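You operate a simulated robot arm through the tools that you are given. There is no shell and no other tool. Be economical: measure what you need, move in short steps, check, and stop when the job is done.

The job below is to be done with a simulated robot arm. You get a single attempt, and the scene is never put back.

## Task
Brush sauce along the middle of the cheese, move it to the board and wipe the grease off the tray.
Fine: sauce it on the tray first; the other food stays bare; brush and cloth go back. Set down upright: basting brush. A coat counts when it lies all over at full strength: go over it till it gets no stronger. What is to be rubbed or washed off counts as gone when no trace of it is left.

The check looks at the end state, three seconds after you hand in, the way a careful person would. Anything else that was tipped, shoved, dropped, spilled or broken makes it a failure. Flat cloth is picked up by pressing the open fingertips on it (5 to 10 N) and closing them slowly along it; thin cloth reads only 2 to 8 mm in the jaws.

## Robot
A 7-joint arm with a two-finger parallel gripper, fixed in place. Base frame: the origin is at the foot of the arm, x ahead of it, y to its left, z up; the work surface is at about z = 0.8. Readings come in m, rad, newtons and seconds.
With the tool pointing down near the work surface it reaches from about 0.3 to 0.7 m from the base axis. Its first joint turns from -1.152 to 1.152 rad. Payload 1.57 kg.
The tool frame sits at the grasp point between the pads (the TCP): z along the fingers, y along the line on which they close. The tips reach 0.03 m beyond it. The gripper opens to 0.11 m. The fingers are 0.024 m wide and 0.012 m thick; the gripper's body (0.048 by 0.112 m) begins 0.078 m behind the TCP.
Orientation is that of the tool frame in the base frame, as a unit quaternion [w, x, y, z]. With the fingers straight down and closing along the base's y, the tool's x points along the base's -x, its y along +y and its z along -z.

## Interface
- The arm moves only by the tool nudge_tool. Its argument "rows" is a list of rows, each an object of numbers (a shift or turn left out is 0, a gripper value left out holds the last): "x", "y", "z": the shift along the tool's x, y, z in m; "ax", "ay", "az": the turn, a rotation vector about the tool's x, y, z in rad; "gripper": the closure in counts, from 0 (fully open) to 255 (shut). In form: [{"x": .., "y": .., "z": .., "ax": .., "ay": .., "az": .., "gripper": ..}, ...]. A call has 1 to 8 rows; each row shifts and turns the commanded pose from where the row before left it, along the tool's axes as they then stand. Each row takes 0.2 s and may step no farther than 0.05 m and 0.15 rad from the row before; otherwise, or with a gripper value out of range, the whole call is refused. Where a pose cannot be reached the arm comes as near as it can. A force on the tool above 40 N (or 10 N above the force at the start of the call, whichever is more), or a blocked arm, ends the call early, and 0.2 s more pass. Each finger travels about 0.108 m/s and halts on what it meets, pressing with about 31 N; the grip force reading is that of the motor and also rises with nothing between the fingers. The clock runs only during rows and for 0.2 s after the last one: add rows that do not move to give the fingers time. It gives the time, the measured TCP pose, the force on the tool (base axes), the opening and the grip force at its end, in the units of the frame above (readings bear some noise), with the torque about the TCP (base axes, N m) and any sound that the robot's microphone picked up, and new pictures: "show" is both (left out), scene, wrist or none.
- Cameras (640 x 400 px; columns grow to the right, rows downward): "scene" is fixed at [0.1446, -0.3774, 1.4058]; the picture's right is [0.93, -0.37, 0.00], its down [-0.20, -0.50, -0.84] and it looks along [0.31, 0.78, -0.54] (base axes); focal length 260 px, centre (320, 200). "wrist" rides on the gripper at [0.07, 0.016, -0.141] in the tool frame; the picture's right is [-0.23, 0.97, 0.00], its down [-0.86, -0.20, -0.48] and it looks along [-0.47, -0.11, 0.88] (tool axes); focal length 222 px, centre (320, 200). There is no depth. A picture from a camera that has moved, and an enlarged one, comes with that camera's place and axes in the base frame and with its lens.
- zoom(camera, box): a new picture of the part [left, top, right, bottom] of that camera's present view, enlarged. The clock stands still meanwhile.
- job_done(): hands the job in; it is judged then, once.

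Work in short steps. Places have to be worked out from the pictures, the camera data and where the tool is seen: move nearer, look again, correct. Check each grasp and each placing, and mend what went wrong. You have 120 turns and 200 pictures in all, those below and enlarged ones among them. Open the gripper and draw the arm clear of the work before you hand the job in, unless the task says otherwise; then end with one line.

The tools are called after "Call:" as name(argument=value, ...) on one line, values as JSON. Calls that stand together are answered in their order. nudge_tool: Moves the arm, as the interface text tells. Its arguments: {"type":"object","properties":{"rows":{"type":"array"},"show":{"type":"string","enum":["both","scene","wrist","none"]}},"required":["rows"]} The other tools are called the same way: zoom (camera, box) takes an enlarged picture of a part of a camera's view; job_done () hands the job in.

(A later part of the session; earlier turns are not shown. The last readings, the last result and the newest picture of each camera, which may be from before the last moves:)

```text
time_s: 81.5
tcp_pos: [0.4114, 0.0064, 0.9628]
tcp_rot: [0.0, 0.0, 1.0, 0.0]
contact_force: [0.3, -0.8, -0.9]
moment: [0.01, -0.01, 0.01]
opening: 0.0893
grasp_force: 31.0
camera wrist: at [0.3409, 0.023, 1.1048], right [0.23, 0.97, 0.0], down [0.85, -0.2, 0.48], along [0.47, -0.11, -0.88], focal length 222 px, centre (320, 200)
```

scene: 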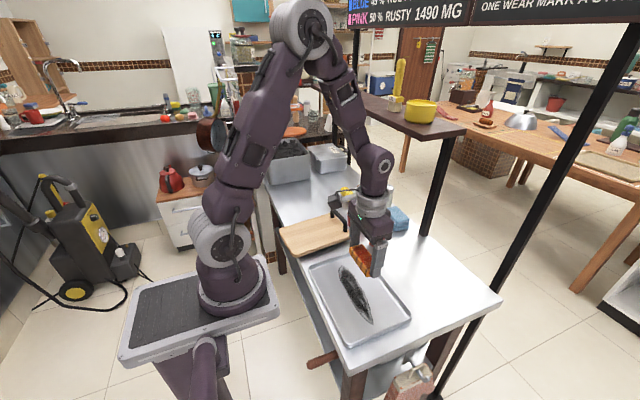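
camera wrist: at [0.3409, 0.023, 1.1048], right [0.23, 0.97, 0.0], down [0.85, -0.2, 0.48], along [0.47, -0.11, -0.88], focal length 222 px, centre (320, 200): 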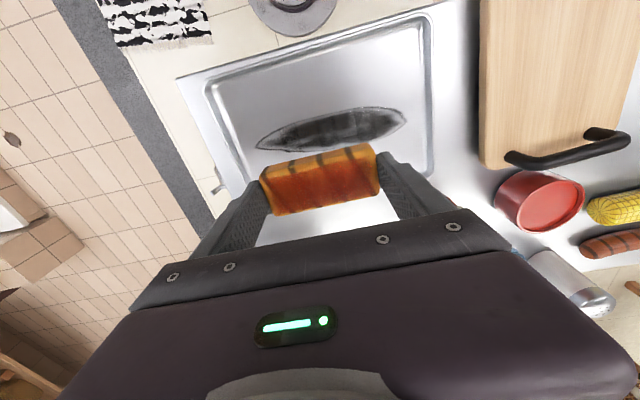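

The cheese is held. I'll carry it to above the board at about (0.37, 0.28).

Call:
nudge_tool(rows=[{"x": 0.006, "y": 0.039}, {"x": 0.006, "y": 0.039}, {"x": 0.006, "y": 0.039}, {"x": 0.006, "y": 0.039}, {"x": 0.006, "y": 0.039}, {"x": 0.006, "y": 0.039}, {"x": 0.006, "y": 0.039}, {}], show="both")

Call:
zoom(camera="scene", box=[260, 190, 380, 280])

```text
time_s: 83.3
tcp_pos: [0.3649, 0.2796, 0.9611]
tcp_rot: [0.0, 0.001, 1.0, 0.0]
contact_force: [-0.1, -0.6, -1.5]
moment: [0.04, 0.03, 0.02]
opening: 0.0893
grasp_force: 31.6
camera wrist: at [0.2954, 0.2956, 1.1025], right [0.23, 0.97, 0.0], down [0.86, -0.2, 0.48], along [0.47, -0.11, -0.88], focal length 222 px, centre (320, 200)
```

scene: 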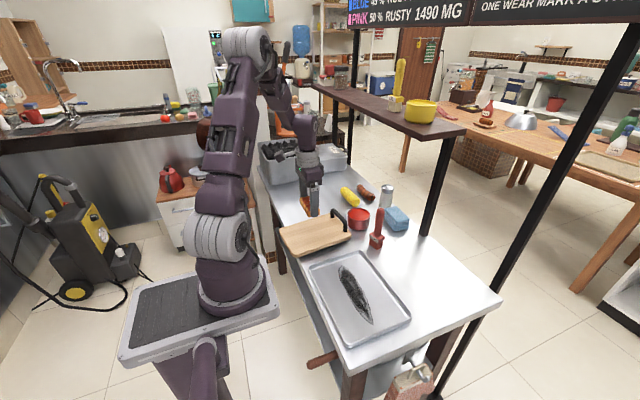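
wrist: 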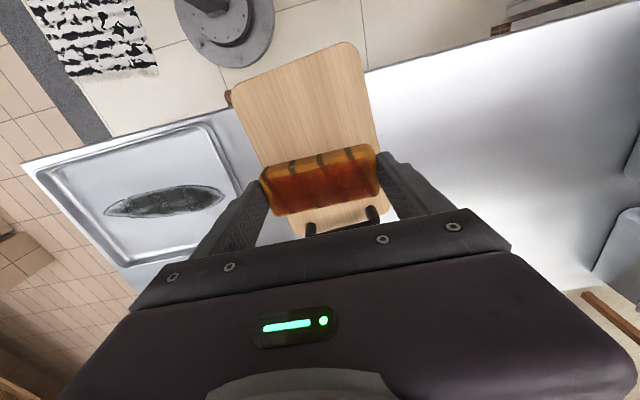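

```text
4.44 times, centred on (320, 235) of scene
camera zoom: at [0.1446, -0.3773, 1.4058], right [0.93, -0.37, 0.0], down [-0.2, -0.5, -0.84], along [0.31, 0.78, -0.54], focal length 1156 px, centre (320, 44)
```

zoom: 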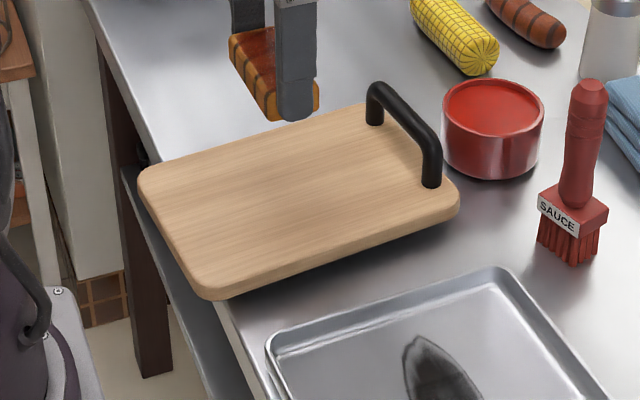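

The board spans about x 0.285–0.495 and y 0.20–0.355, so the target is well inside. I'll lower to near the surface.

Call:
nudge_tool(rows=[{"z": 0.035}, {"z": 0.03}, {"z": 0.015}, {}], show="none")

Call:
zoom(camera="scene", box=[260, 190, 380, 280])

```text
time_s: 84.3
tcp_pos: [0.3667, 0.2797, 0.8804]
tcp_rot: [0.0, 0.002, 1.0, 0.0]
contact_force: [1.2, 0.7, -0.6]
moment: [0.04, 0.02, -0.04]
opening: 0.0891
grasp_force: 30.9
```

```text
4.44 times, centred on (320, 235) of scene
camera zoom: at [0.1446, -0.3774, 1.4058], right [0.93, -0.37, 0.0], down [-0.2, -0.5, -0.84], along [0.31, 0.78, -0.54], focal length 1156 px, centre (320, 44)
```

zoom: 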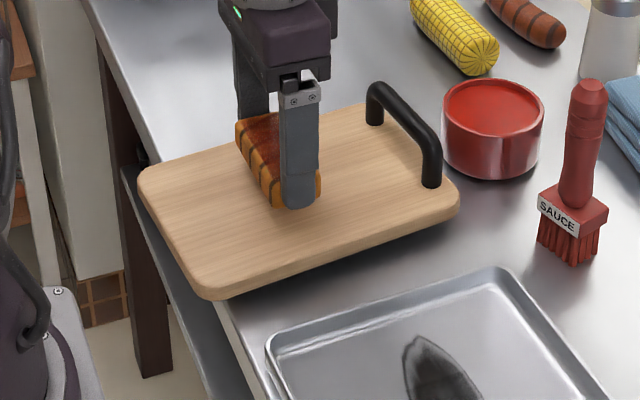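

Call:
nudge_tool(rows=[{"z": 0.008}, {"z": 0.004}, {}], show="none")

Call:
nudge_tool(rows=[{"z": 0.003}, {}], show="none")

Call:
nudge_tool(rows=[{"z": 0.002}, {}], show="none")

Call:
zoom(camera="scene", box=[260, 190, 380, 280])

```text
time_s: 85.1
tcp_pos: [0.3668, 0.2787, 0.8689]
tcp_rot: [0.0, 0.001, 1.0, 0.0]
contact_force: [-0.1, -0.3, -1.4]
moment: [-0.02, 0.02, -0.01]
opening: 0.0893
grasp_force: 31.3
```

```text
time_s: 85.7
tcp_pos: [0.3658, 0.278, 0.8658]
tcp_rot: [0.0, 0.001, 1.0, 0.0]
contact_force: [-2.9, -1.3, 16.3]
moment: [-0.25, 0.07, 0.02]
opening: 0.089
grasp_force: 30.9
```

```text
time_s: 86.3
tcp_pos: [0.3666, 0.2793, 0.8634]
tcp_rot: [0.001, 0.001, 1.0, 0.0]
contact_force: [-1.1, -3.7, 29.7]
moment: [-0.2, 0.01, 0.13]
opening: 0.0893
grasp_force: 30.9
```

```text
4.44 times, centred on (320, 235) of scene
camera zoom: at [0.1442, -0.3777, 1.4058], right [0.93, -0.37, 0.0], down [-0.2, -0.5, -0.84], along [0.31, 0.78, -0.54], focal length 1156 px, centre (320, 44)
```

zoom: 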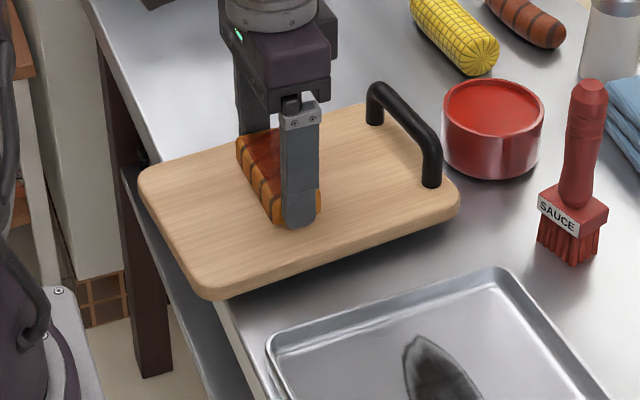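

The cheese is down. I'll back off 1.5 mm, open, and retreat upward.

Call:
nudge_tool(rows=[{"z": -0.0015}, {"gripper": 45}, {"gripper": 20}, {"gripper": 0}, {}, {"z": -0.03}, {"z": -0.04}, {"z": -0.04}], show="wrist")

Call:
zoom(camera="scene", box=[260, 190, 380, 280])

Call:
zoom(camera="scene", box=[300, 250, 420, 350])

```text
time_s: 88.1
tcp_pos: [0.3669, 0.2782, 0.9755]
tcp_rot: [0.0, 0.002, 1.0, -0.001]
contact_force: [0.0, -0.8, 0.8]
moment: [0.01, -0.01, 0.03]
opening: 0.1099
grasp_force: 0.1
camera wrist: at [0.2964, 0.2945, 1.1172], right [0.23, 0.97, 0.0], down [0.85, -0.2, 0.48], along [0.47, -0.11, -0.88], focal length 222 px, centre (320, 200)
```

wrist: 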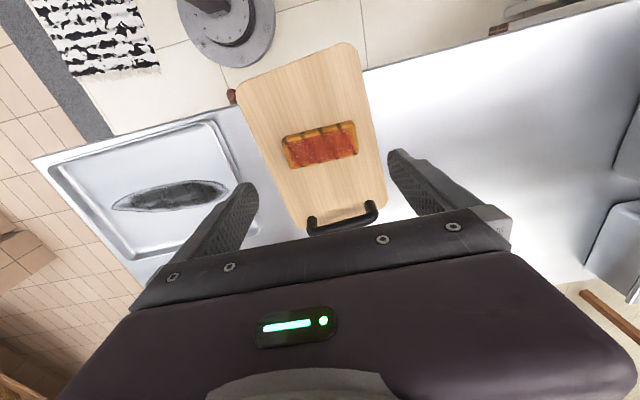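

```text
4.44 times, centred on (320, 235) of scene
camera zoom: at [0.1446, -0.3774, 1.4058], right [0.93, -0.37, 0.0], down [-0.2, -0.5, -0.84], along [0.31, 0.78, -0.54], focal length 1156 px, centre (320, 44)
```

zoom: 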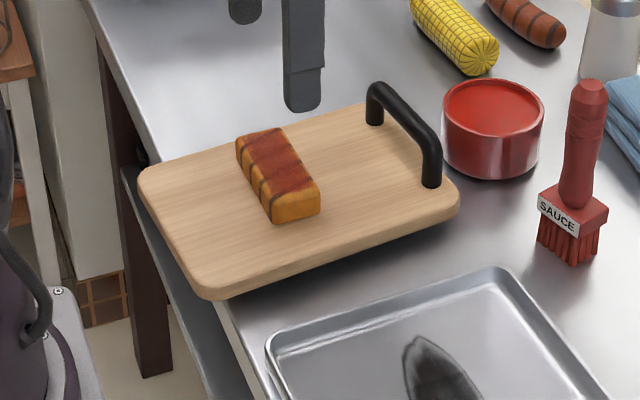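

```text
4.00 times, centred on (360, 300) of scene
camera zoom: at [0.1446, -0.3774, 1.4058], right [0.93, -0.37, 0.0], down [-0.2, -0.5, -0.84], along [0.31, 0.78, -0.54], focal length 1041 px, centre (160, -200)
```

zoom: 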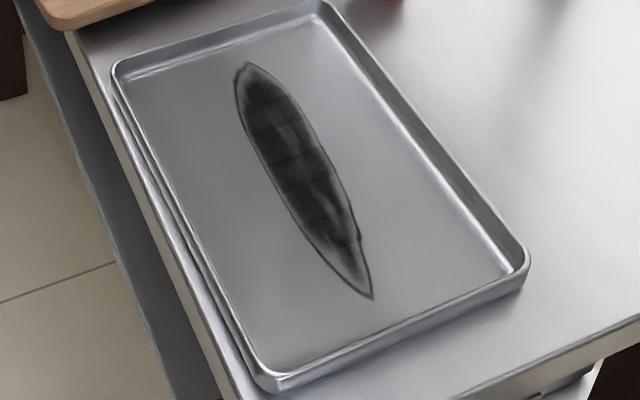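

The cheese is on the board with its coat intact. Next I'll look at the cloth from above.

Call:
nudge_tool(rows=[{"x": -0.035, "z": -0.012, "y": -0.008}, {"x": -0.035, "z": -0.012, "y": -0.008}, {"x": -0.035, "z": -0.012, "y": -0.008}, {"x": -0.035, "z": -0.012, "y": -0.008}, {"x": -0.035, "z": -0.012, "y": -0.008}, {"x": -0.035, "z": -0.012, "y": -0.008}, {"x": -0.03}, {}], show="wrist")

Call:
zoom(camera="wrist", box=[260, 80, 420, 200])

Call:
zoom(camera="scene", box=[370, 180, 434, 250])

```text
time_s: 89.7
tcp_pos: [0.5856, 0.2308, 1.0477]
tcp_rot: [-0.011, 0.0, 1.0, -0.003]
contact_force: [-53.8, -21.9, 7.2]
moment: [2.91, -7.74, -0.68]
opening: 0.1102
grasp_force: 0.2
stopped in row 7: the force on the tool passed its limit at 97 N (the readings are from after the stop); the commanded pose is now the measured one
camera wrist: at [0.5175, 0.2472, 1.1904], right [0.23, 0.97, -0.01], down [0.86, -0.2, 0.46], along [0.45, -0.11, -0.89], focal length 222 px, centre (320, 200)
```

wrist: 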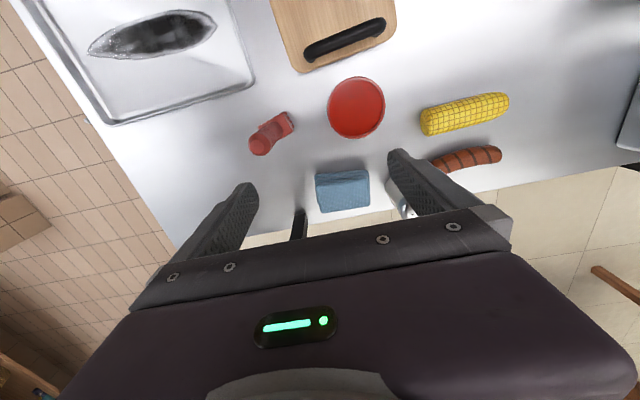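

```text
3.33 times, centred on (340, 140) of wrist
camera zoom: at [0.5175, 0.2472, 1.1904], right [0.23, 0.97, -0.01], down [0.86, -0.2, 0.46], along [0.45, -0.11, -0.89], focal length 740 px, centre (253, 400)
```

zoom: 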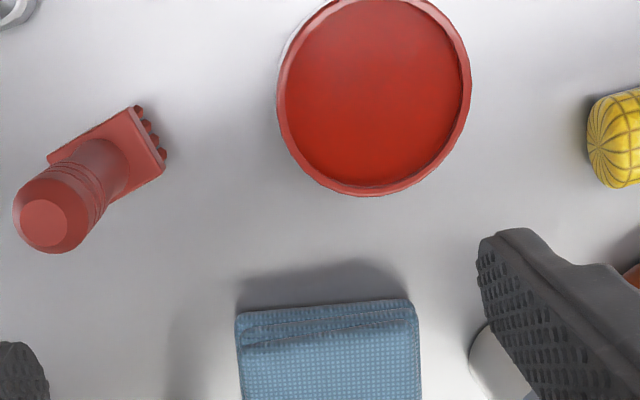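

```text
5.71 times, centred on (402, 215) of scene
camera zoom: at [0.1426, -0.3782, 1.4058], right [0.93, -0.37, 0.0], down [-0.2, -0.5, -0.84], along [0.31, 0.78, -0.54], focal length 1487 px, centre (-149, 114)
```

zoom: 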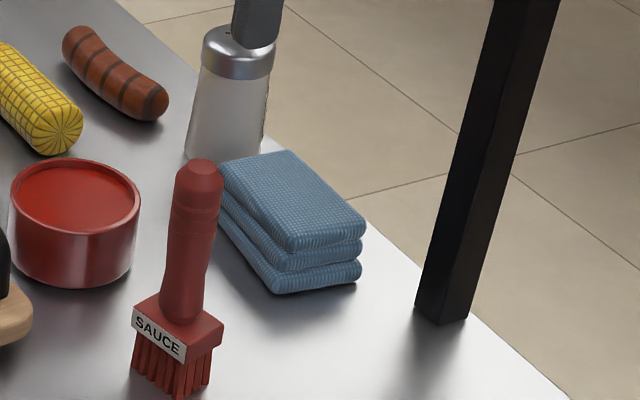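

The arm hit something, likely the shelf over the back of the table. I'll back off −x right away and check the scene.

Call:
nudge_tool(rows=[{"x": 0.02}, {"x": 0.03}, {}], show="both")

Call:
zoom(camera="scene", box=[300, 40, 480, 200])

```text
time_s: 90.5
tcp_pos: [0.5376, 0.2314, 1.0463]
tcp_rot: [-0.009, 0.001, 1.0, -0.002]
contact_force: [-0.3, -0.9, 0.0]
moment: [-0.04, 0.03, -0.02]
opening: 0.11
grasp_force: 0.0
camera wrist: at [0.4695, 0.2478, 1.1894], right [0.23, 0.97, -0.01], down [0.86, -0.2, 0.46], along [0.45, -0.11, -0.89], focal length 222 px, centre (320, 200)
```

scene: 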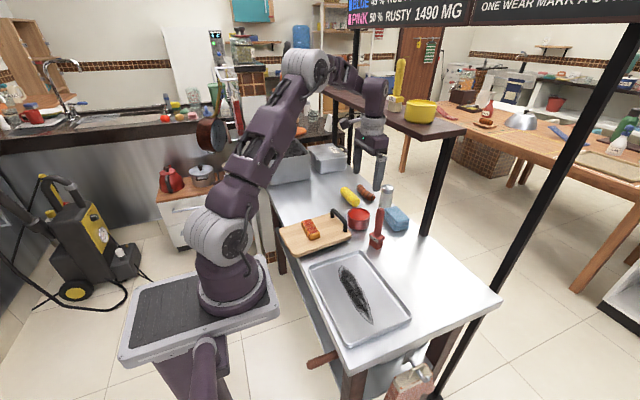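
wrist: 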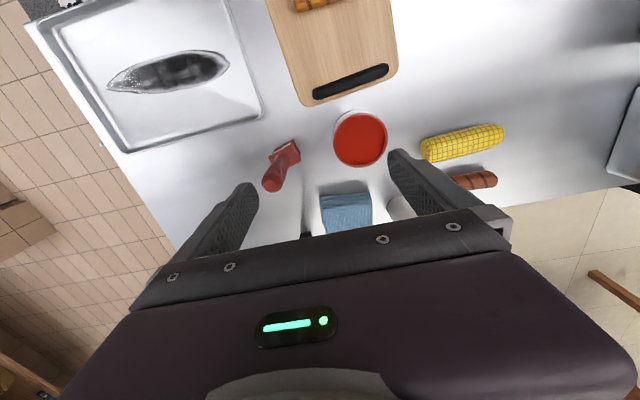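

```text
2.50 times, centred on (390, 120) of scene
camera zoom: at [0.1446, -0.3774, 1.4058], right [0.93, -0.37, 0.0], down [-0.2, -0.5, -0.84], along [0.31, 0.78, -0.54], focal length 650 px, centre (145, 400)
```

zoom: 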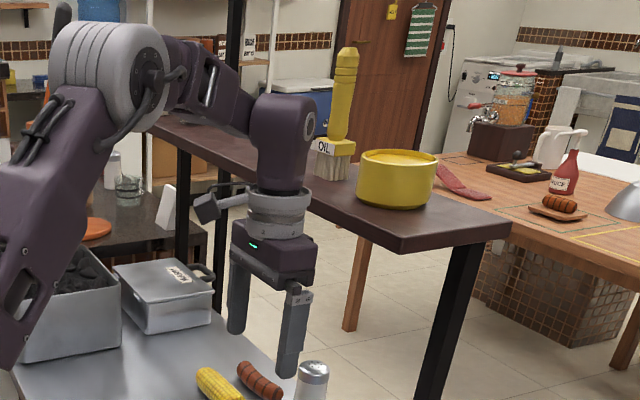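

Nothing on the shelf moved. The shelf front edge is near x 0.63 at z 1.17, so I'll reach the cloth at about (0.69, 0.25) with the tool tilted outward 28° and yawed −8.6° to match it. First I'll rotate in place.

Call:
nudge_tool(rows=[{"az": 0.149}, {"ay": -0.127}, {"ay": -0.127}, {"ay": -0.127}, {"ay": -0.127}, {}], show="both")

```text
time_s: 91.9
tcp_pos: [0.5385, 0.2314, 1.0459]
tcp_rot: [0.242, 0.072, 0.967, -0.022]
contact_force: [-0.9, -0.3, 0.4]
moment: [-0.03, 0.01, 0.0]
opening: 0.11
grasp_force: 0.1
camera wrist: at [0.4127, 0.267, 1.1384], right [0.34, 0.93, 0.1], down [0.49, -0.27, 0.83], along [0.8, -0.23, -0.55], focal length 222 px, centre (320, 200)
```

scene: 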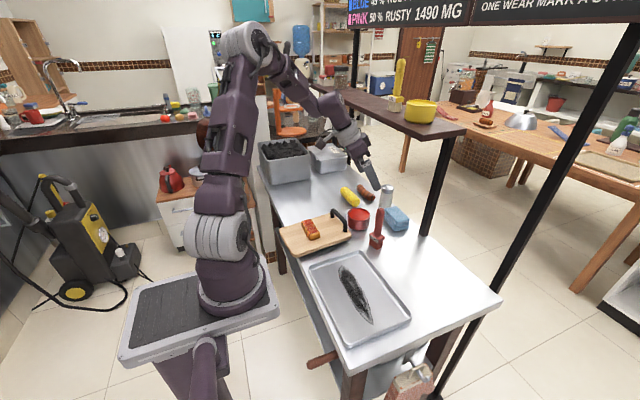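
wrist: 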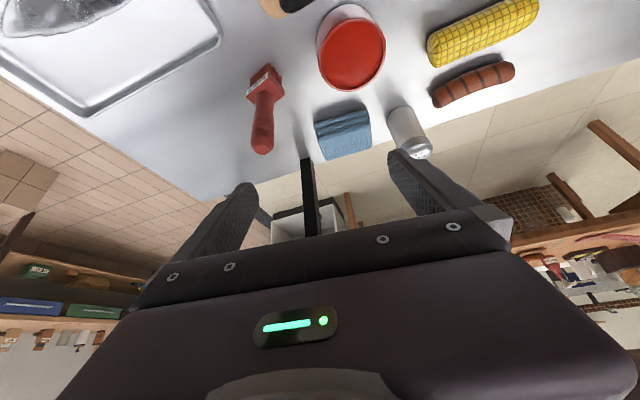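

The orientation is as planned. I'll move to a pre-grasp point about 0.16 m back along the tool axis from the cloth.

Call:
nudge_tool(rows=[{"x": -0.0078, "y": 0.0133, "z": 0.0293}, {"x": -0.0078, "y": 0.0133, "z": 0.0293}, {"x": -0.0078, "y": 0.0133, "z": 0.0293}, {}], show="both")

Call:
zoom(camera="wrist", box=[220, 60, 440, 220])

Call:
zoom(camera="scene", box=[310, 130, 450, 250])

```text
time_s: 92.9
tcp_pos: [0.6056, 0.2592, 0.979]
tcp_rot: [0.242, 0.072, 0.967, -0.022]
contact_force: [0.1, -0.5, -0.3]
moment: [0.01, 0.01, -0.01]
opening: 0.1098
grasp_force: 0.1
camera wrist: at [0.4812, 0.2957, 1.0707], right [0.34, 0.93, 0.1], down [0.49, -0.27, 0.83], along [0.8, -0.23, -0.55], focal length 222 px, centre (320, 200)
```

scene: 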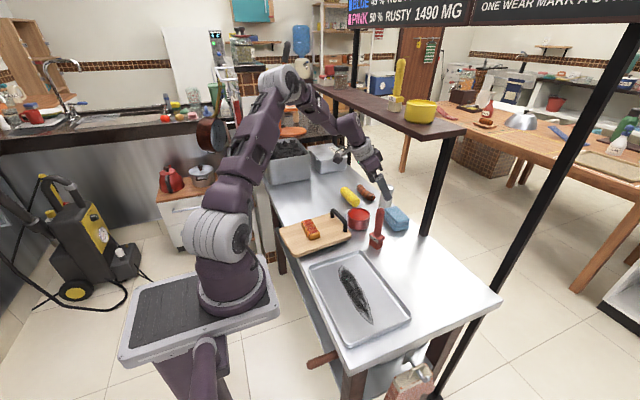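
wrist: 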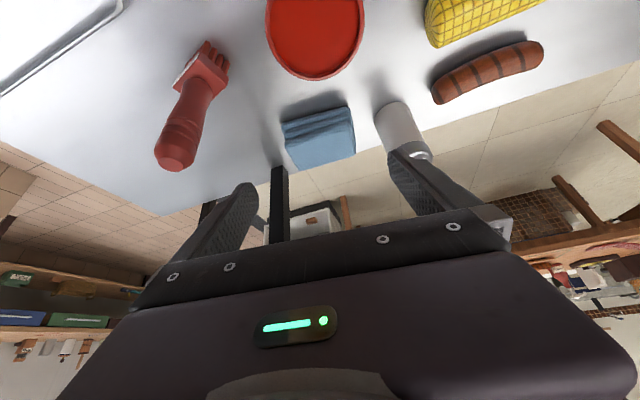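

```text
2.50 times, centred on (330, 140) of wrist
camera zoom: at [0.4812, 0.2957, 1.0707], right [0.34, 0.93, 0.1], down [0.49, -0.27, 0.83], along [0.8, -0.23, -0.55], focal length 555 px, centre (295, 350)
```

zoom: 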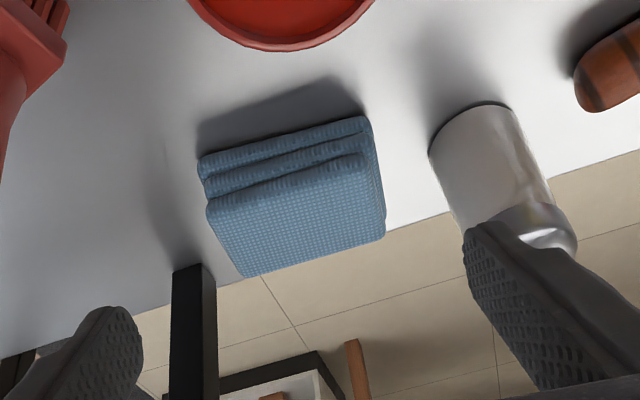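

```text
3.33 times, centred on (380, 190) of scene
camera zoom: at [0.1446, -0.3774, 1.4058], right [0.93, -0.37, 0.0], down [-0.2, -0.5, -0.84], along [0.31, 0.78, -0.54], focal length 867 px, centre (120, 233)
```

zoom: 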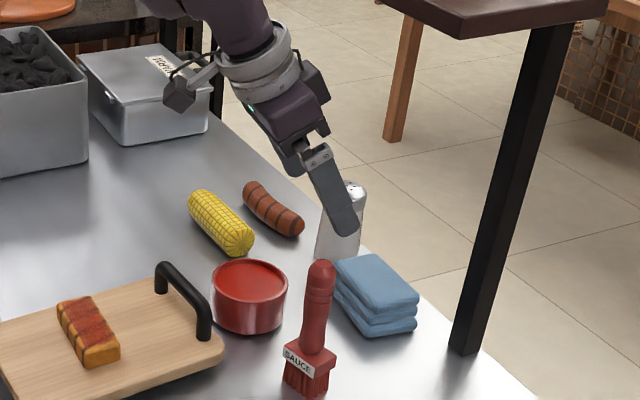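

The cloth now reads x 0.67–0.73, y 0.20–0.29 with a yaw of about −4°. The shaker's edge is at y 0.32. I'll correct the yaw and approach to 0.10 m from the grasp point.

Call:
nudge_tool(rows=[{"ax": -0.0377, "ay": -0.0006, "az": -0.0704}, {"x": -0.0034, "y": -0.0049, "z": 0.0318}, {"x": -0.0034, "y": -0.0049, "z": 0.0318}, {}], show="wrist")

Call:
zoom(camera="wrist", box=[220, 60, 440, 220])

Call:
zoom(camera="scene", box=[310, 130, 450, 250])

```text
time_s: 93.9
tcp_pos: [0.6398, 0.2489, 0.927]
tcp_rot: [0.243, 0.033, 0.969, -0.013]
contact_force: [0.1, -0.8, 0.9]
moment: [0.01, -0.03, 0.03]
opening: 0.1099
grasp_force: 0.0
camera wrist: at [0.5133, 0.2738, 1.0187], right [0.27, 0.96, 0.1], down [0.51, -0.23, 0.83], along [0.81, -0.17, -0.55], focal length 222 px, centre (320, 200)
```

wrist: 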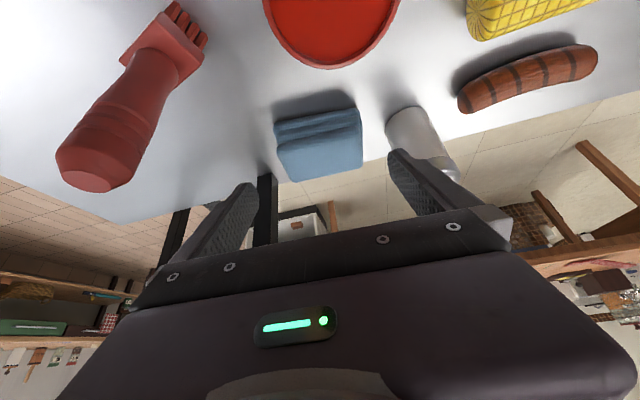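

```text
2.50 times, centred on (330, 140) of wrist
camera zoom: at [0.5133, 0.2738, 1.0187], right [0.27, 0.96, 0.1], down [0.51, -0.23, 0.83], along [0.81, -0.17, -0.55], focal length 555 px, centre (295, 350)
```

zoom: 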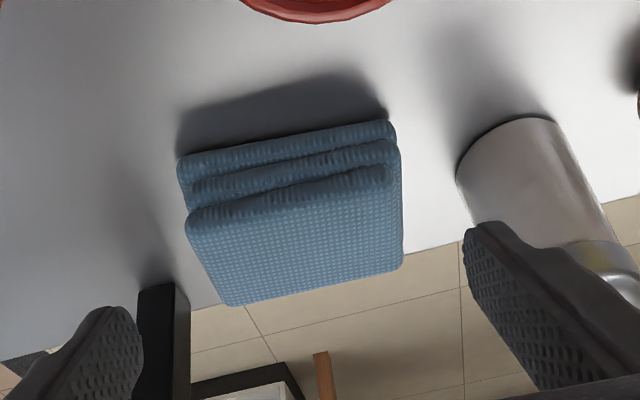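

```text
3.33 times, centred on (380, 190) of scene
camera zoom: at [0.1446, -0.3774, 1.4058], right [0.93, -0.37, 0.0], down [-0.2, -0.5, -0.84], along [0.31, 0.78, -0.54], focal length 867 px, centre (120, 233)
```

zoom: 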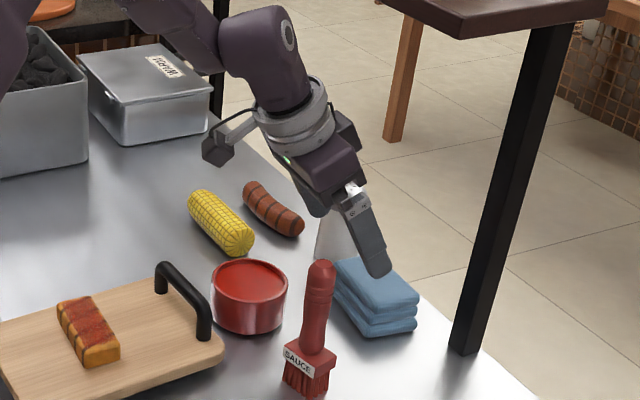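

Everything is consistent: cloth centre (0.700, 0.243). I'll advance 0.06 m along the tool axis and check.

Call:
nudge_tool(rows=[{"x": -0.0008, "y": -0.0023, "z": 0.03}, {"z": 0.03}, {}], show="wrist")

Call:
zoom(camera="scene", box=[340, 150, 440, 250])

```text
time_s: 94.7
tcp_pos: [0.6691, 0.2424, 0.8742]
tcp_rot: [0.242, 0.033, 0.97, -0.012]
contact_force: [0.0, -0.7, 0.3]
moment: [-0.02, 0.0, 0.0]
opening: 0.11
grasp_force: 0.0
camera wrist: at [0.5423, 0.268, 0.9661], right [0.27, 0.96, 0.1], down [0.51, -0.23, 0.83], along [0.81, -0.17, -0.55], focal length 222 px, centre (320, 200)
```

wrist: 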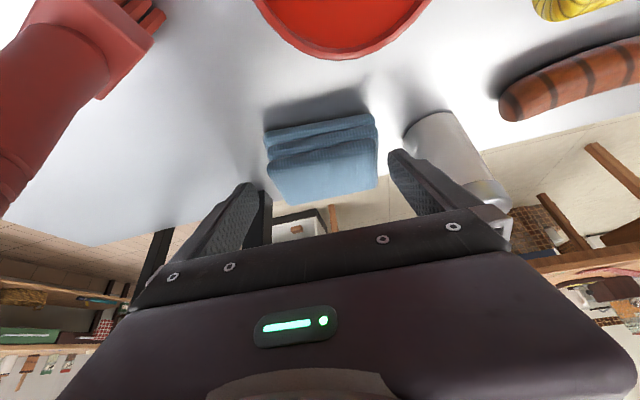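

```text
4.00 times, centred on (390, 200) of scene
camera zoom: at [0.1446, -0.3774, 1.4058], right [0.93, -0.37, 0.0], down [-0.2, -0.5, -0.84], along [0.31, 0.78, -0.54], focal length 1041 px, centre (40, 200)
```

zoom: 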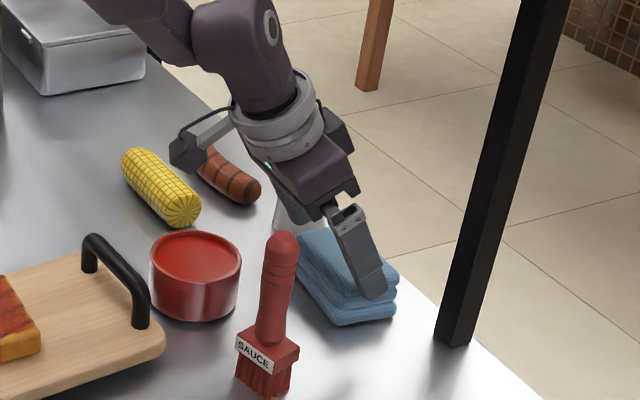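

The cloth lies between the fingers, so I'll continue down the sides.

Call:
nudge_tool(rows=[{"z": 0.02}, {"z": 0.015}, {"z": 0.005}, {}], show="wrist")

Call:
zoom(camera="scene", box=[340, 150, 440, 250])

```text
time_s: 95.7
tcp_pos: [0.6883, 0.2399, 0.8381]
tcp_rot: [0.243, 0.032, 0.97, -0.013]
contact_force: [0.4, -1.0, -0.4]
moment: [0.02, 0.0, 0.0]
opening: 0.11
grasp_force: 0.1
camera wrist: at [0.5611, 0.2666, 0.9316], right [0.27, 0.96, 0.1], down [0.51, -0.23, 0.83], along [0.81, -0.17, -0.55], focal length 222 px, centre (320, 200)
```

wrist: 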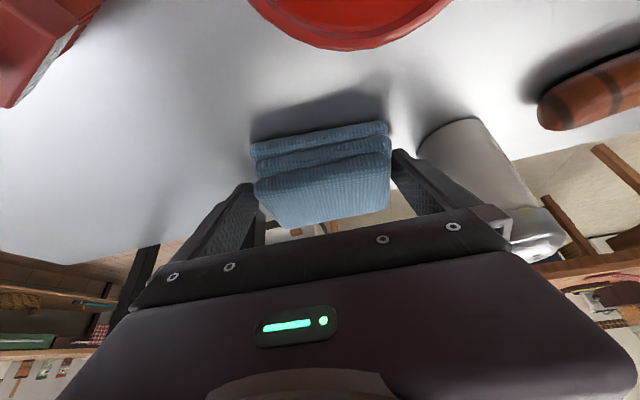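

```text
4.00 times, centred on (390, 200) of scene
camera zoom: at [0.1446, -0.3774, 1.4058], right [0.93, -0.37, 0.0], down [-0.2, -0.5, -0.84], along [0.31, 0.78, -0.54], focal length 1041 px, centre (40, 200)
```

zoom: 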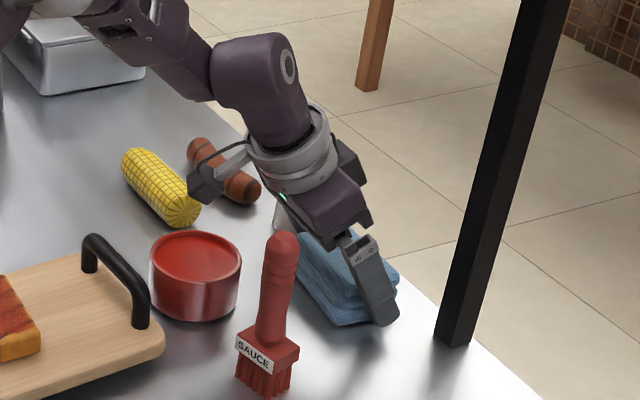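

The fingers flank the cloth with no contact. I'll close slowly.

Call:
nudge_tool(rows=[{"y": 0.002, "gripper": 25}, {"gripper": 40}, {"gripper": 55}, {"gripper": 70}, {"gripper": 90}, {}], show="wrist")

Call:
zoom(camera="scene", box=[340, 150, 440, 250])

```text
time_s: 97.1
tcp_pos: [0.6903, 0.2429, 0.8398]
tcp_rot: [0.242, 0.033, 0.97, -0.012]
contact_force: [-0.1, 0.3, 0.9]
moment: [-0.03, 0.0, -0.01]
opening: 0.0995
grasp_force: 30.8
camera wrist: at [0.5614, 0.2691, 0.9317], right [0.27, 0.96, 0.1], down [0.51, -0.23, 0.83], along [0.82, -0.17, -0.55], focal length 222 px, centre (320, 200)
```

wrist: 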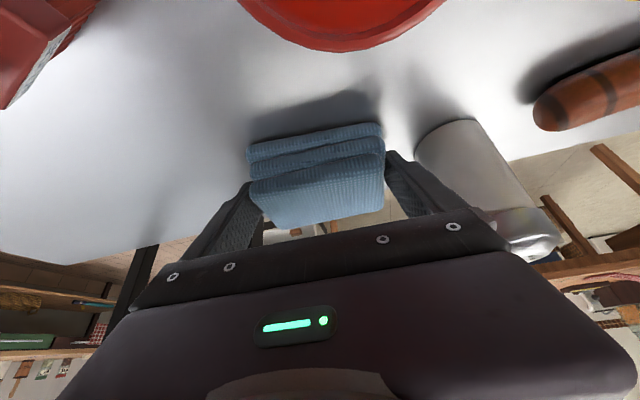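

```text
4.00 times, centred on (390, 200) of scene
camera zoom: at [0.1446, -0.3774, 1.4058], right [0.93, -0.37, 0.0], down [-0.2, -0.5, -0.84], along [0.31, 0.78, -0.54], focal length 1041 px, centre (40, 200)
```

zoom: 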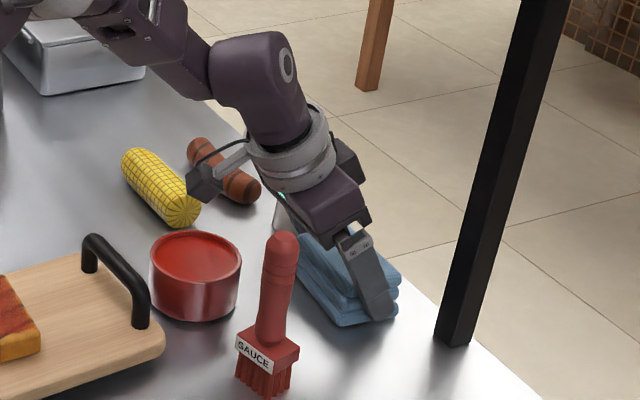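

The grip is 30.8 N at 99.5 mm. I'll lift back out along the tool axis and check.

Call:
nudge_tool(rows=[{"z": -0.01}, {"z": -0.03}, {"z": -0.04}, {"z": -0.04}, {"z": -0.045}, {"z": -0.045}, {"z": -0.04}, {}], show="both")

Call:
zoom(camera="scene", box=[320, 130, 440, 250])

```text
time_s: 98.9
tcp_pos: [0.5707, 0.2554, 1.0598]
tcp_rot: [0.243, 0.033, 0.969, -0.011]
contact_force: [0.7, 0.5, 0.7]
moment: [0.0, 0.01, 0.02]
opening: 0.0992
grasp_force: 30.8
camera wrist: at [0.444, 0.2806, 1.1516], right [0.27, 0.96, 0.1], down [0.51, -0.23, 0.83], along [0.81, -0.17, -0.55], focal length 222 px, centre (320, 200)
```

scene: 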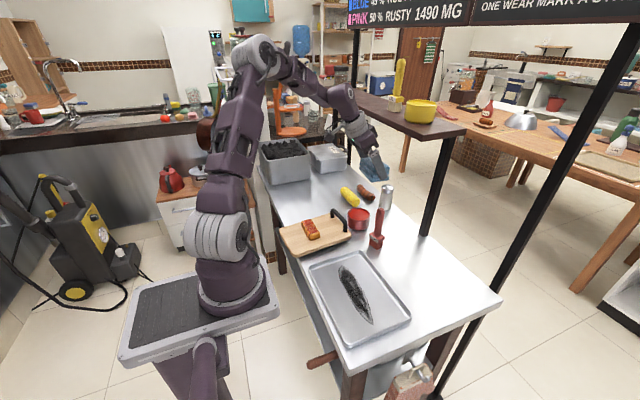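
wrist: 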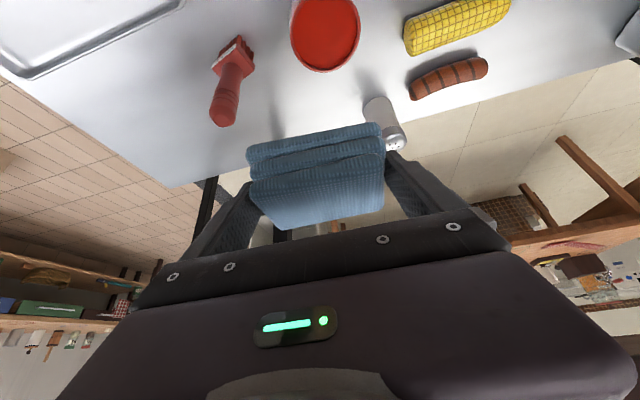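

```text
3.33 times, centred on (380, 190) of scene
camera zoom: at [0.1446, -0.3774, 1.4058], right [0.93, -0.37, 0.0], down [-0.2, -0.5, -0.84], along [0.31, 0.78, -0.54], focal length 867 px, centre (120, 233)
```

zoom: 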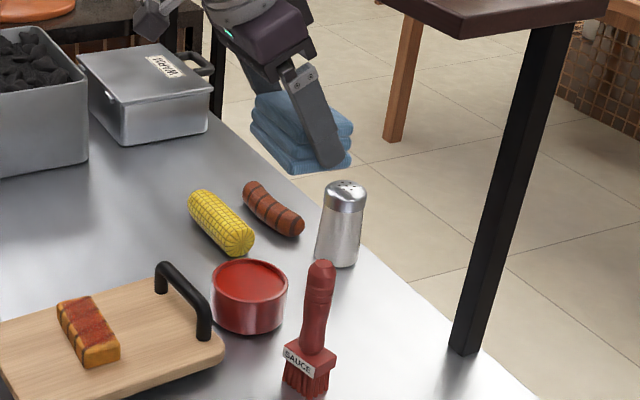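

The cloth is held like a firm block, with its bottom about 39 mm below the TCP. I'll carry it high over to the tray, keeping the tilt.

Call:
nudge_tool(rows=[{"x": 0.0201, "y": -0.0353, "z": -0.0105}, {"x": 0.0201, "y": -0.0353, "z": -0.0105}, {"x": 0.0201, "y": -0.0353, "z": -0.0105}, {"x": 0.0201, "y": -0.0353, "z": -0.0105}, {"x": 0.0201, "y": -0.0353, "z": -0.0105}, {"x": 0.0201, "y": -0.0353, "z": -0.0105}, {"x": 0.0201, "y": -0.0353, "z": -0.0105}, {}], show="both")

```text
time_s: 100.7
tcp_pos: [0.4319, 0.0463, 1.0771]
tcp_rot: [0.241, 0.033, 0.97, -0.012]
contact_force: [0.0, -0.1, -0.5]
moment: [0.02, -0.02, 0.04]
opening: 0.0993
grasp_force: 31.3
out of reach, approached as far as the arm can: row 6, 7
camera wrist: at [0.3053, 0.0726, 1.1697], right [0.27, 0.96, 0.1], down [0.52, -0.23, 0.82], along [0.81, -0.17, -0.56], focal length 222 px, centre (320, 200)
```

scene: 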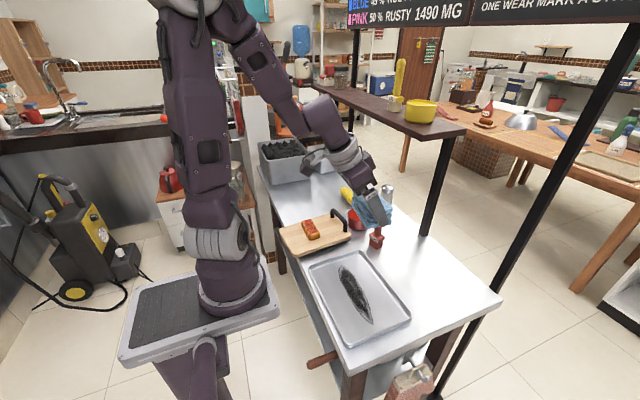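
wrist: 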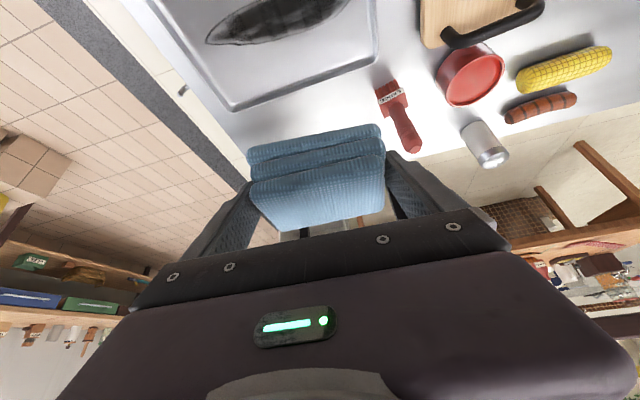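

The arm reached a limit at that height and tilt. Going lower may free the wrist, so I'll descend and see.

Call:
nudge_tool(rows=[{"x": 0.0188, "z": 0.0352}, {"x": 0.0188, "z": 0.0352}, {"x": 0.0141, "z": 0.0264}, {}], show="scene")

```text
time_s: 101.7
tcp_pos: [0.4525, 0.0483, 1.0064]
tcp_rot: [0.243, 0.033, 0.969, -0.012]
contact_force: [0.3, -0.6, -0.2]
moment: [0.02, 0.01, 0.0]
opening: 0.0993
grasp_force: 31.0
out of reach, approached as far as the arm can: row 1, 2
```

scene: 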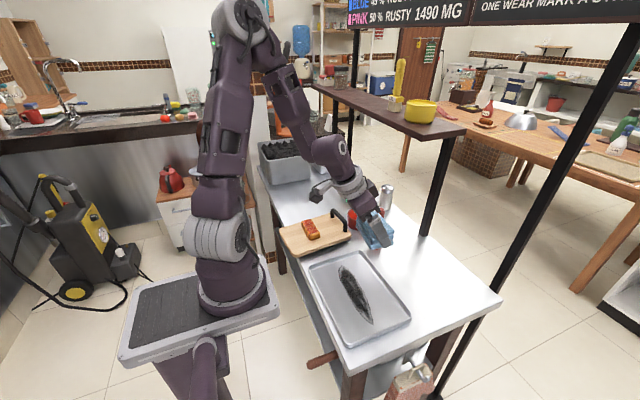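

Call:
nudge_tool(rows=[{"x": 0.0157, "z": 0.0293}, {"x": 0.0157, "z": 0.0293}, {"x": 0.0157, "z": 0.0293}, {}], show="none")

Call:
nudge_tool(rows=[{"x": 0.0176, "z": -0.0094}, {"x": 0.0176, "z": -0.0094}, {}], show="scene")

```text
time_s: 102.7
tcp_pos: [0.4535, 0.0485, 0.9075]
tcp_rot: [0.243, 0.033, 0.969, -0.012]
contact_force: [0.2, 0.2, 0.2]
moment: [-0.01, 0.06, 0.02]
opening: 0.0991
grasp_force: 30.7
```

```text
time_s: 103.5
tcp_pos: [0.4132, 0.0507, 0.907]
tcp_rot: [0.243, 0.033, 0.969, -0.012]
contact_force: [0.7, 0.1, -1.3]
moment: [0.01, -0.01, 0.02]
opening: 0.0991
grasp_force: 30.9
```

scene: 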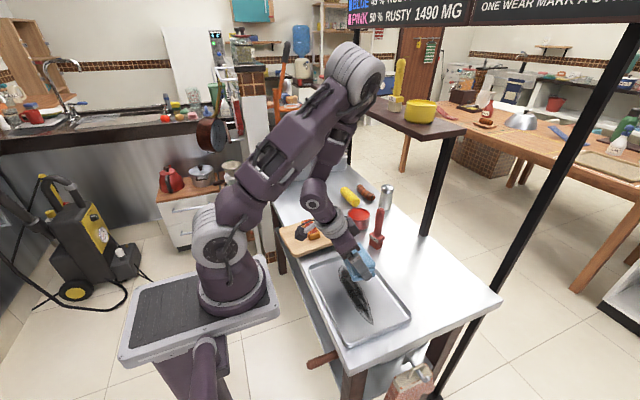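

It's reachable here, but the arm has reconfigured and the wrist camera looks close to the board. I'll check that.

Call:
zoom(camera="scene", box=[270, 170, 430, 340])

Call:
zoom(camera="wrist", box=[0, 0, 640, 400])

```text
2.35 times, centred on (350, 255) of scene
camera zoom: at [0.1446, -0.3774, 1.4058], right [0.93, -0.37, 0.0], down [-0.2, -0.5, -0.84], along [0.31, 0.78, -0.54], focal length 612 px, centre (249, 71)
```

zoom: 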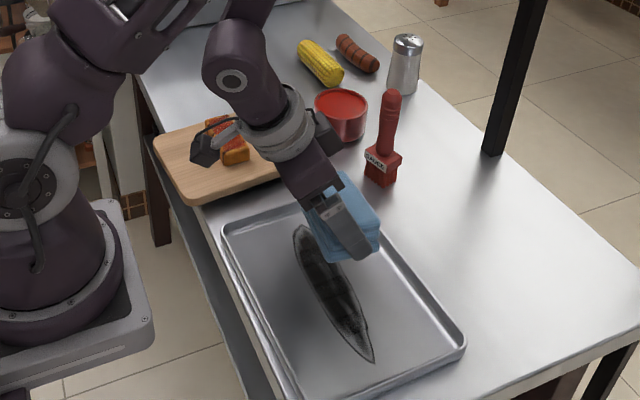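

```text
1.00 times, centred on (320, 200) of wrist (not enlarged: the box is as wide or as high as the picture)
camera zoom: at [0.2863, 0.0765, 0.999], right [0.27, 0.96, 0.1], down [0.51, -0.23, 0.83], along [0.81, -0.17, -0.55], focal length 222 px, centre (320, 200)
```

zoom: 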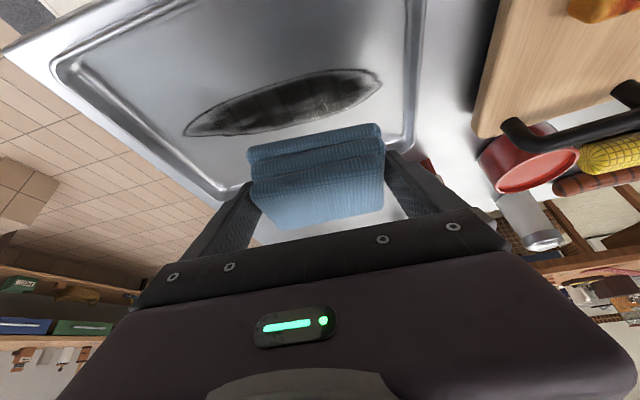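

The camera is clear of the cheese. I'll position the cloth centre at about (0.408, 0.03) and lower it to near the tray floor.

Call:
nudge_tool(rows=[{"x": 0.0169, "y": -0.0103, "z": 0.0165}, {"x": 0.0169, "y": -0.0103, "z": 0.0165}, {}], show="none")

Call:
nudge_tool(rows=[{"x": 0.0047, "z": 0.0088}, {}], show="none")

Call:
zoom(camera="scene", box=[300, 220, 420, 340])

```text
time_s: 104.3
tcp_pos: [0.41, 0.0384, 0.8768]
tcp_rot: [0.243, 0.021, 0.97, -0.01]
contact_force: [-0.3, -0.6, 0.1]
moment: [0.02, 0.0, 0.0]
opening: 0.0995
grasp_force: 30.9
out of reach, approached as far as the arm can: row 1, 2
```

```text
time_s: 104.9
tcp_pos: [0.4099, 0.0381, 0.8664]
tcp_rot: [0.242, 0.033, 0.97, -0.012]
contact_force: [-0.3, 0.3, -0.1]
moment: [0.01, -0.02, 0.03]
opening: 0.0991
grasp_force: 31.1
```

```text
3.33 times, centred on (360, 280) of scene
camera zoom: at [0.1446, -0.3774, 1.4058], right [0.93, -0.37, 0.0], down [-0.2, -0.5, -0.84], along [0.31, 0.78, -0.54], focal length 867 px, centre (187, -67)
```

zoom: 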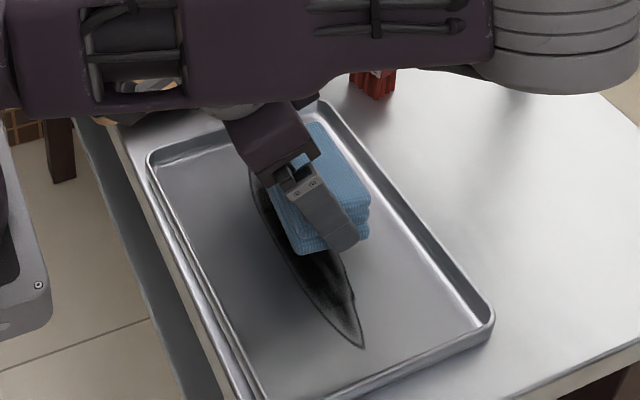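

The arm is contorting near its limits at this tilt. A better plan is to set the cloth down in the tray, re-grip it with a vertical tool across its short side, and wipe that way. First I'll check the whole scene for clearance.

Call:
nudge_tool(rows=[{}], show="both")

```text
time_s: 105.3
tcp_pos: [0.4095, 0.037, 0.8664]
tcp_rot: [0.242, 0.034, 0.97, -0.012]
contact_force: [0.4, 0.7, -0.6]
moment: [-0.01, -0.02, -0.01]
opening: 0.0989
grasp_force: 30.7
camera wrist: at [0.2823, 0.0636, 0.9587], right [0.27, 0.96, 0.1], down [0.51, -0.23, 0.83], along [0.81, -0.17, -0.55], focal length 222 px, centre (320, 200)
```

scene: 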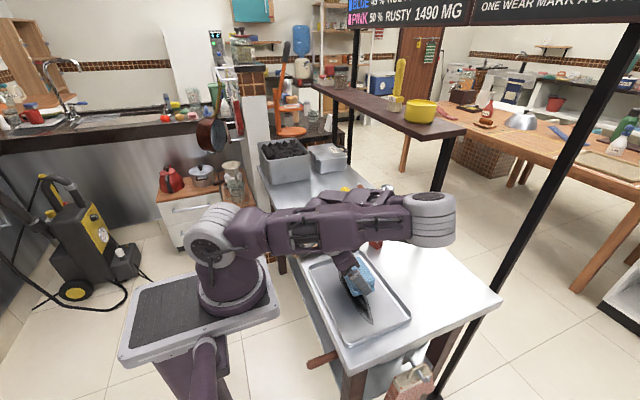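
wrist: 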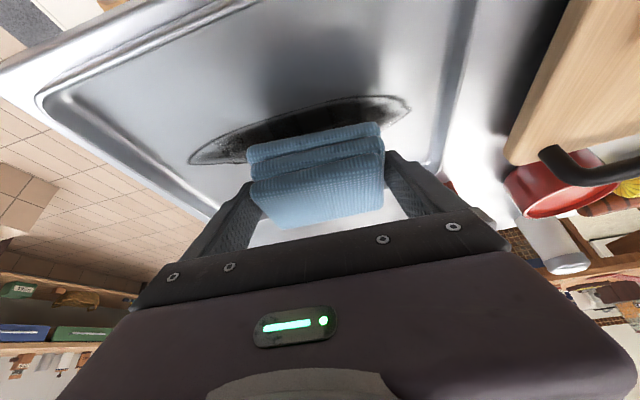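

There's no contact, but the elbow is swung low. I'll move +x by 25 mm to a healthier pose before setting the cloth down.

Call:
nudge_tool(rows=[{"x": -0.011, "y": 0.001, "z": 0.0059}, {"x": -0.011, "y": 0.001, "z": 0.0059}, {}], show="scene")

```text
time_s: 106.1
tcp_pos: [0.434, 0.0382, 0.8671]
tcp_rot: [0.242, 0.034, 0.97, -0.012]
contact_force: [-0.1, -0.7, -0.1]
moment: [-0.01, 0.03, 0.05]
opening: 0.0993
grasp_force: 29.9
```

scene: 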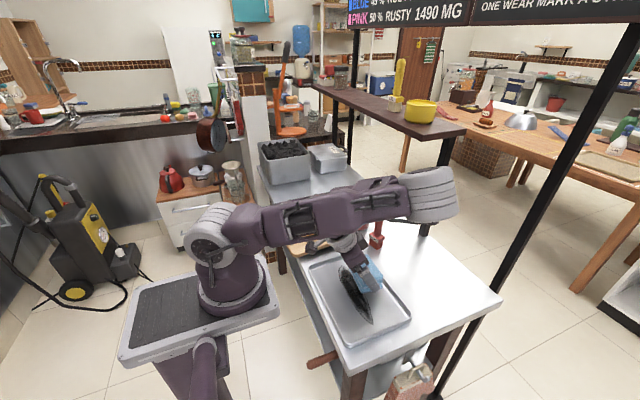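

I'll lower it onto the tray in small steps.

Call:
nudge_tool(rows=[{"x": 0.0071, "z": 0.0132}, {}], show="none")

Call:
nudge_tool(rows=[{"x": 0.0019, "z": 0.0035}, {}], show="none")

Call:
nudge_tool(rows=[{"x": 0.0014, "z": 0.0026}, {}], show="none")

Call:
zoom(camera="scene", box=[300, 220, 420, 340])

```text
time_s: 106.7
tcp_pos: [0.434, 0.0378, 0.8531]
tcp_rot: [0.243, 0.033, 0.97, -0.011]
contact_force: [0.0, 1.0, -0.6]
moment: [0.01, -0.01, 0.0]
opening: 0.0991
grasp_force: 31.0
```

```text
time_s: 107.3
tcp_pos: [0.4334, 0.0381, 0.8481]
tcp_rot: [0.242, 0.033, 0.97, -0.012]
contact_force: [0.2, 0.7, -0.2]
moment: [0.01, 0.0, 0.02]
opening: 0.0991
grasp_force: 30.9
```

```text
time_s: 107.9
tcp_pos: [0.4338, 0.0388, 0.8468]
tcp_rot: [0.243, 0.033, 0.969, -0.012]
contact_force: [-0.1, 0.6, 0.2]
moment: [-0.02, -0.01, -0.01]
opening: 0.0991
grasp_force: 31.1
```

```text
3.33 times, centred on (360, 280) of scene
camera zoom: at [0.1446, -0.3774, 1.4058], right [0.93, -0.37, 0.0], down [-0.2, -0.5, -0.84], along [0.31, 0.78, -0.54], focal length 867 px, centre (187, -67)
```

zoom: 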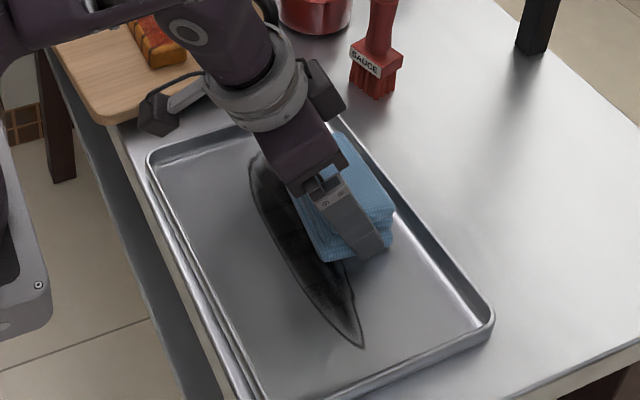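

Call:
nudge_tool(rows=[{"x": 0.0014, "z": 0.0026}, {}], show="none")

Call:
nudge_tool(rows=[{"x": 0.0009, "z": 0.0018}, {}], show="none")

Call:
nudge_tool(rows=[{"x": 0.0009, "z": 0.0018}, {}], show="none")

```text
time_s: 108.4
tcp_pos: [0.4338, 0.0372, 0.8443]
tcp_rot: [0.245, 0.034, 0.969, -0.013]
contact_force: [-6.3, -2.4, 16.5]
moment: [0.18, 0.31, 0.01]
opening: 0.0989
grasp_force: 31.2
stopped in row 2: the force on the tool passed its limit at 41 N (the readings are from after the stop); the commanded pose is now the measured one
```

```text
time_s: 108.8
tcp_pos: [0.436, 0.037, 0.8439]
tcp_rot: [0.246, 0.033, 0.969, -0.012]
contact_force: [-6.8, -0.3, 15.2]
moment: [0.19, 0.16, 0.03]
opening: 0.0992
grasp_force: 31.4
stopped in row 1: the force on the tool passed its limit at 42 N (the readings are from after the stop); the commanded pose is now the measured one
```

```text
time_s: 109.2
tcp_pos: [0.4363, 0.0379, 0.8441]
tcp_rot: [0.247, 0.032, 0.968, -0.013]
contact_force: [-7.8, 0.0, 17.7]
moment: [0.27, 0.12, 0.04]
opening: 0.0992
grasp_force: 31.0
stopped in row 1: the force on the tool passed its limit at 42 N (the readings are from after the stop); the commanded pose is now the measured one
```

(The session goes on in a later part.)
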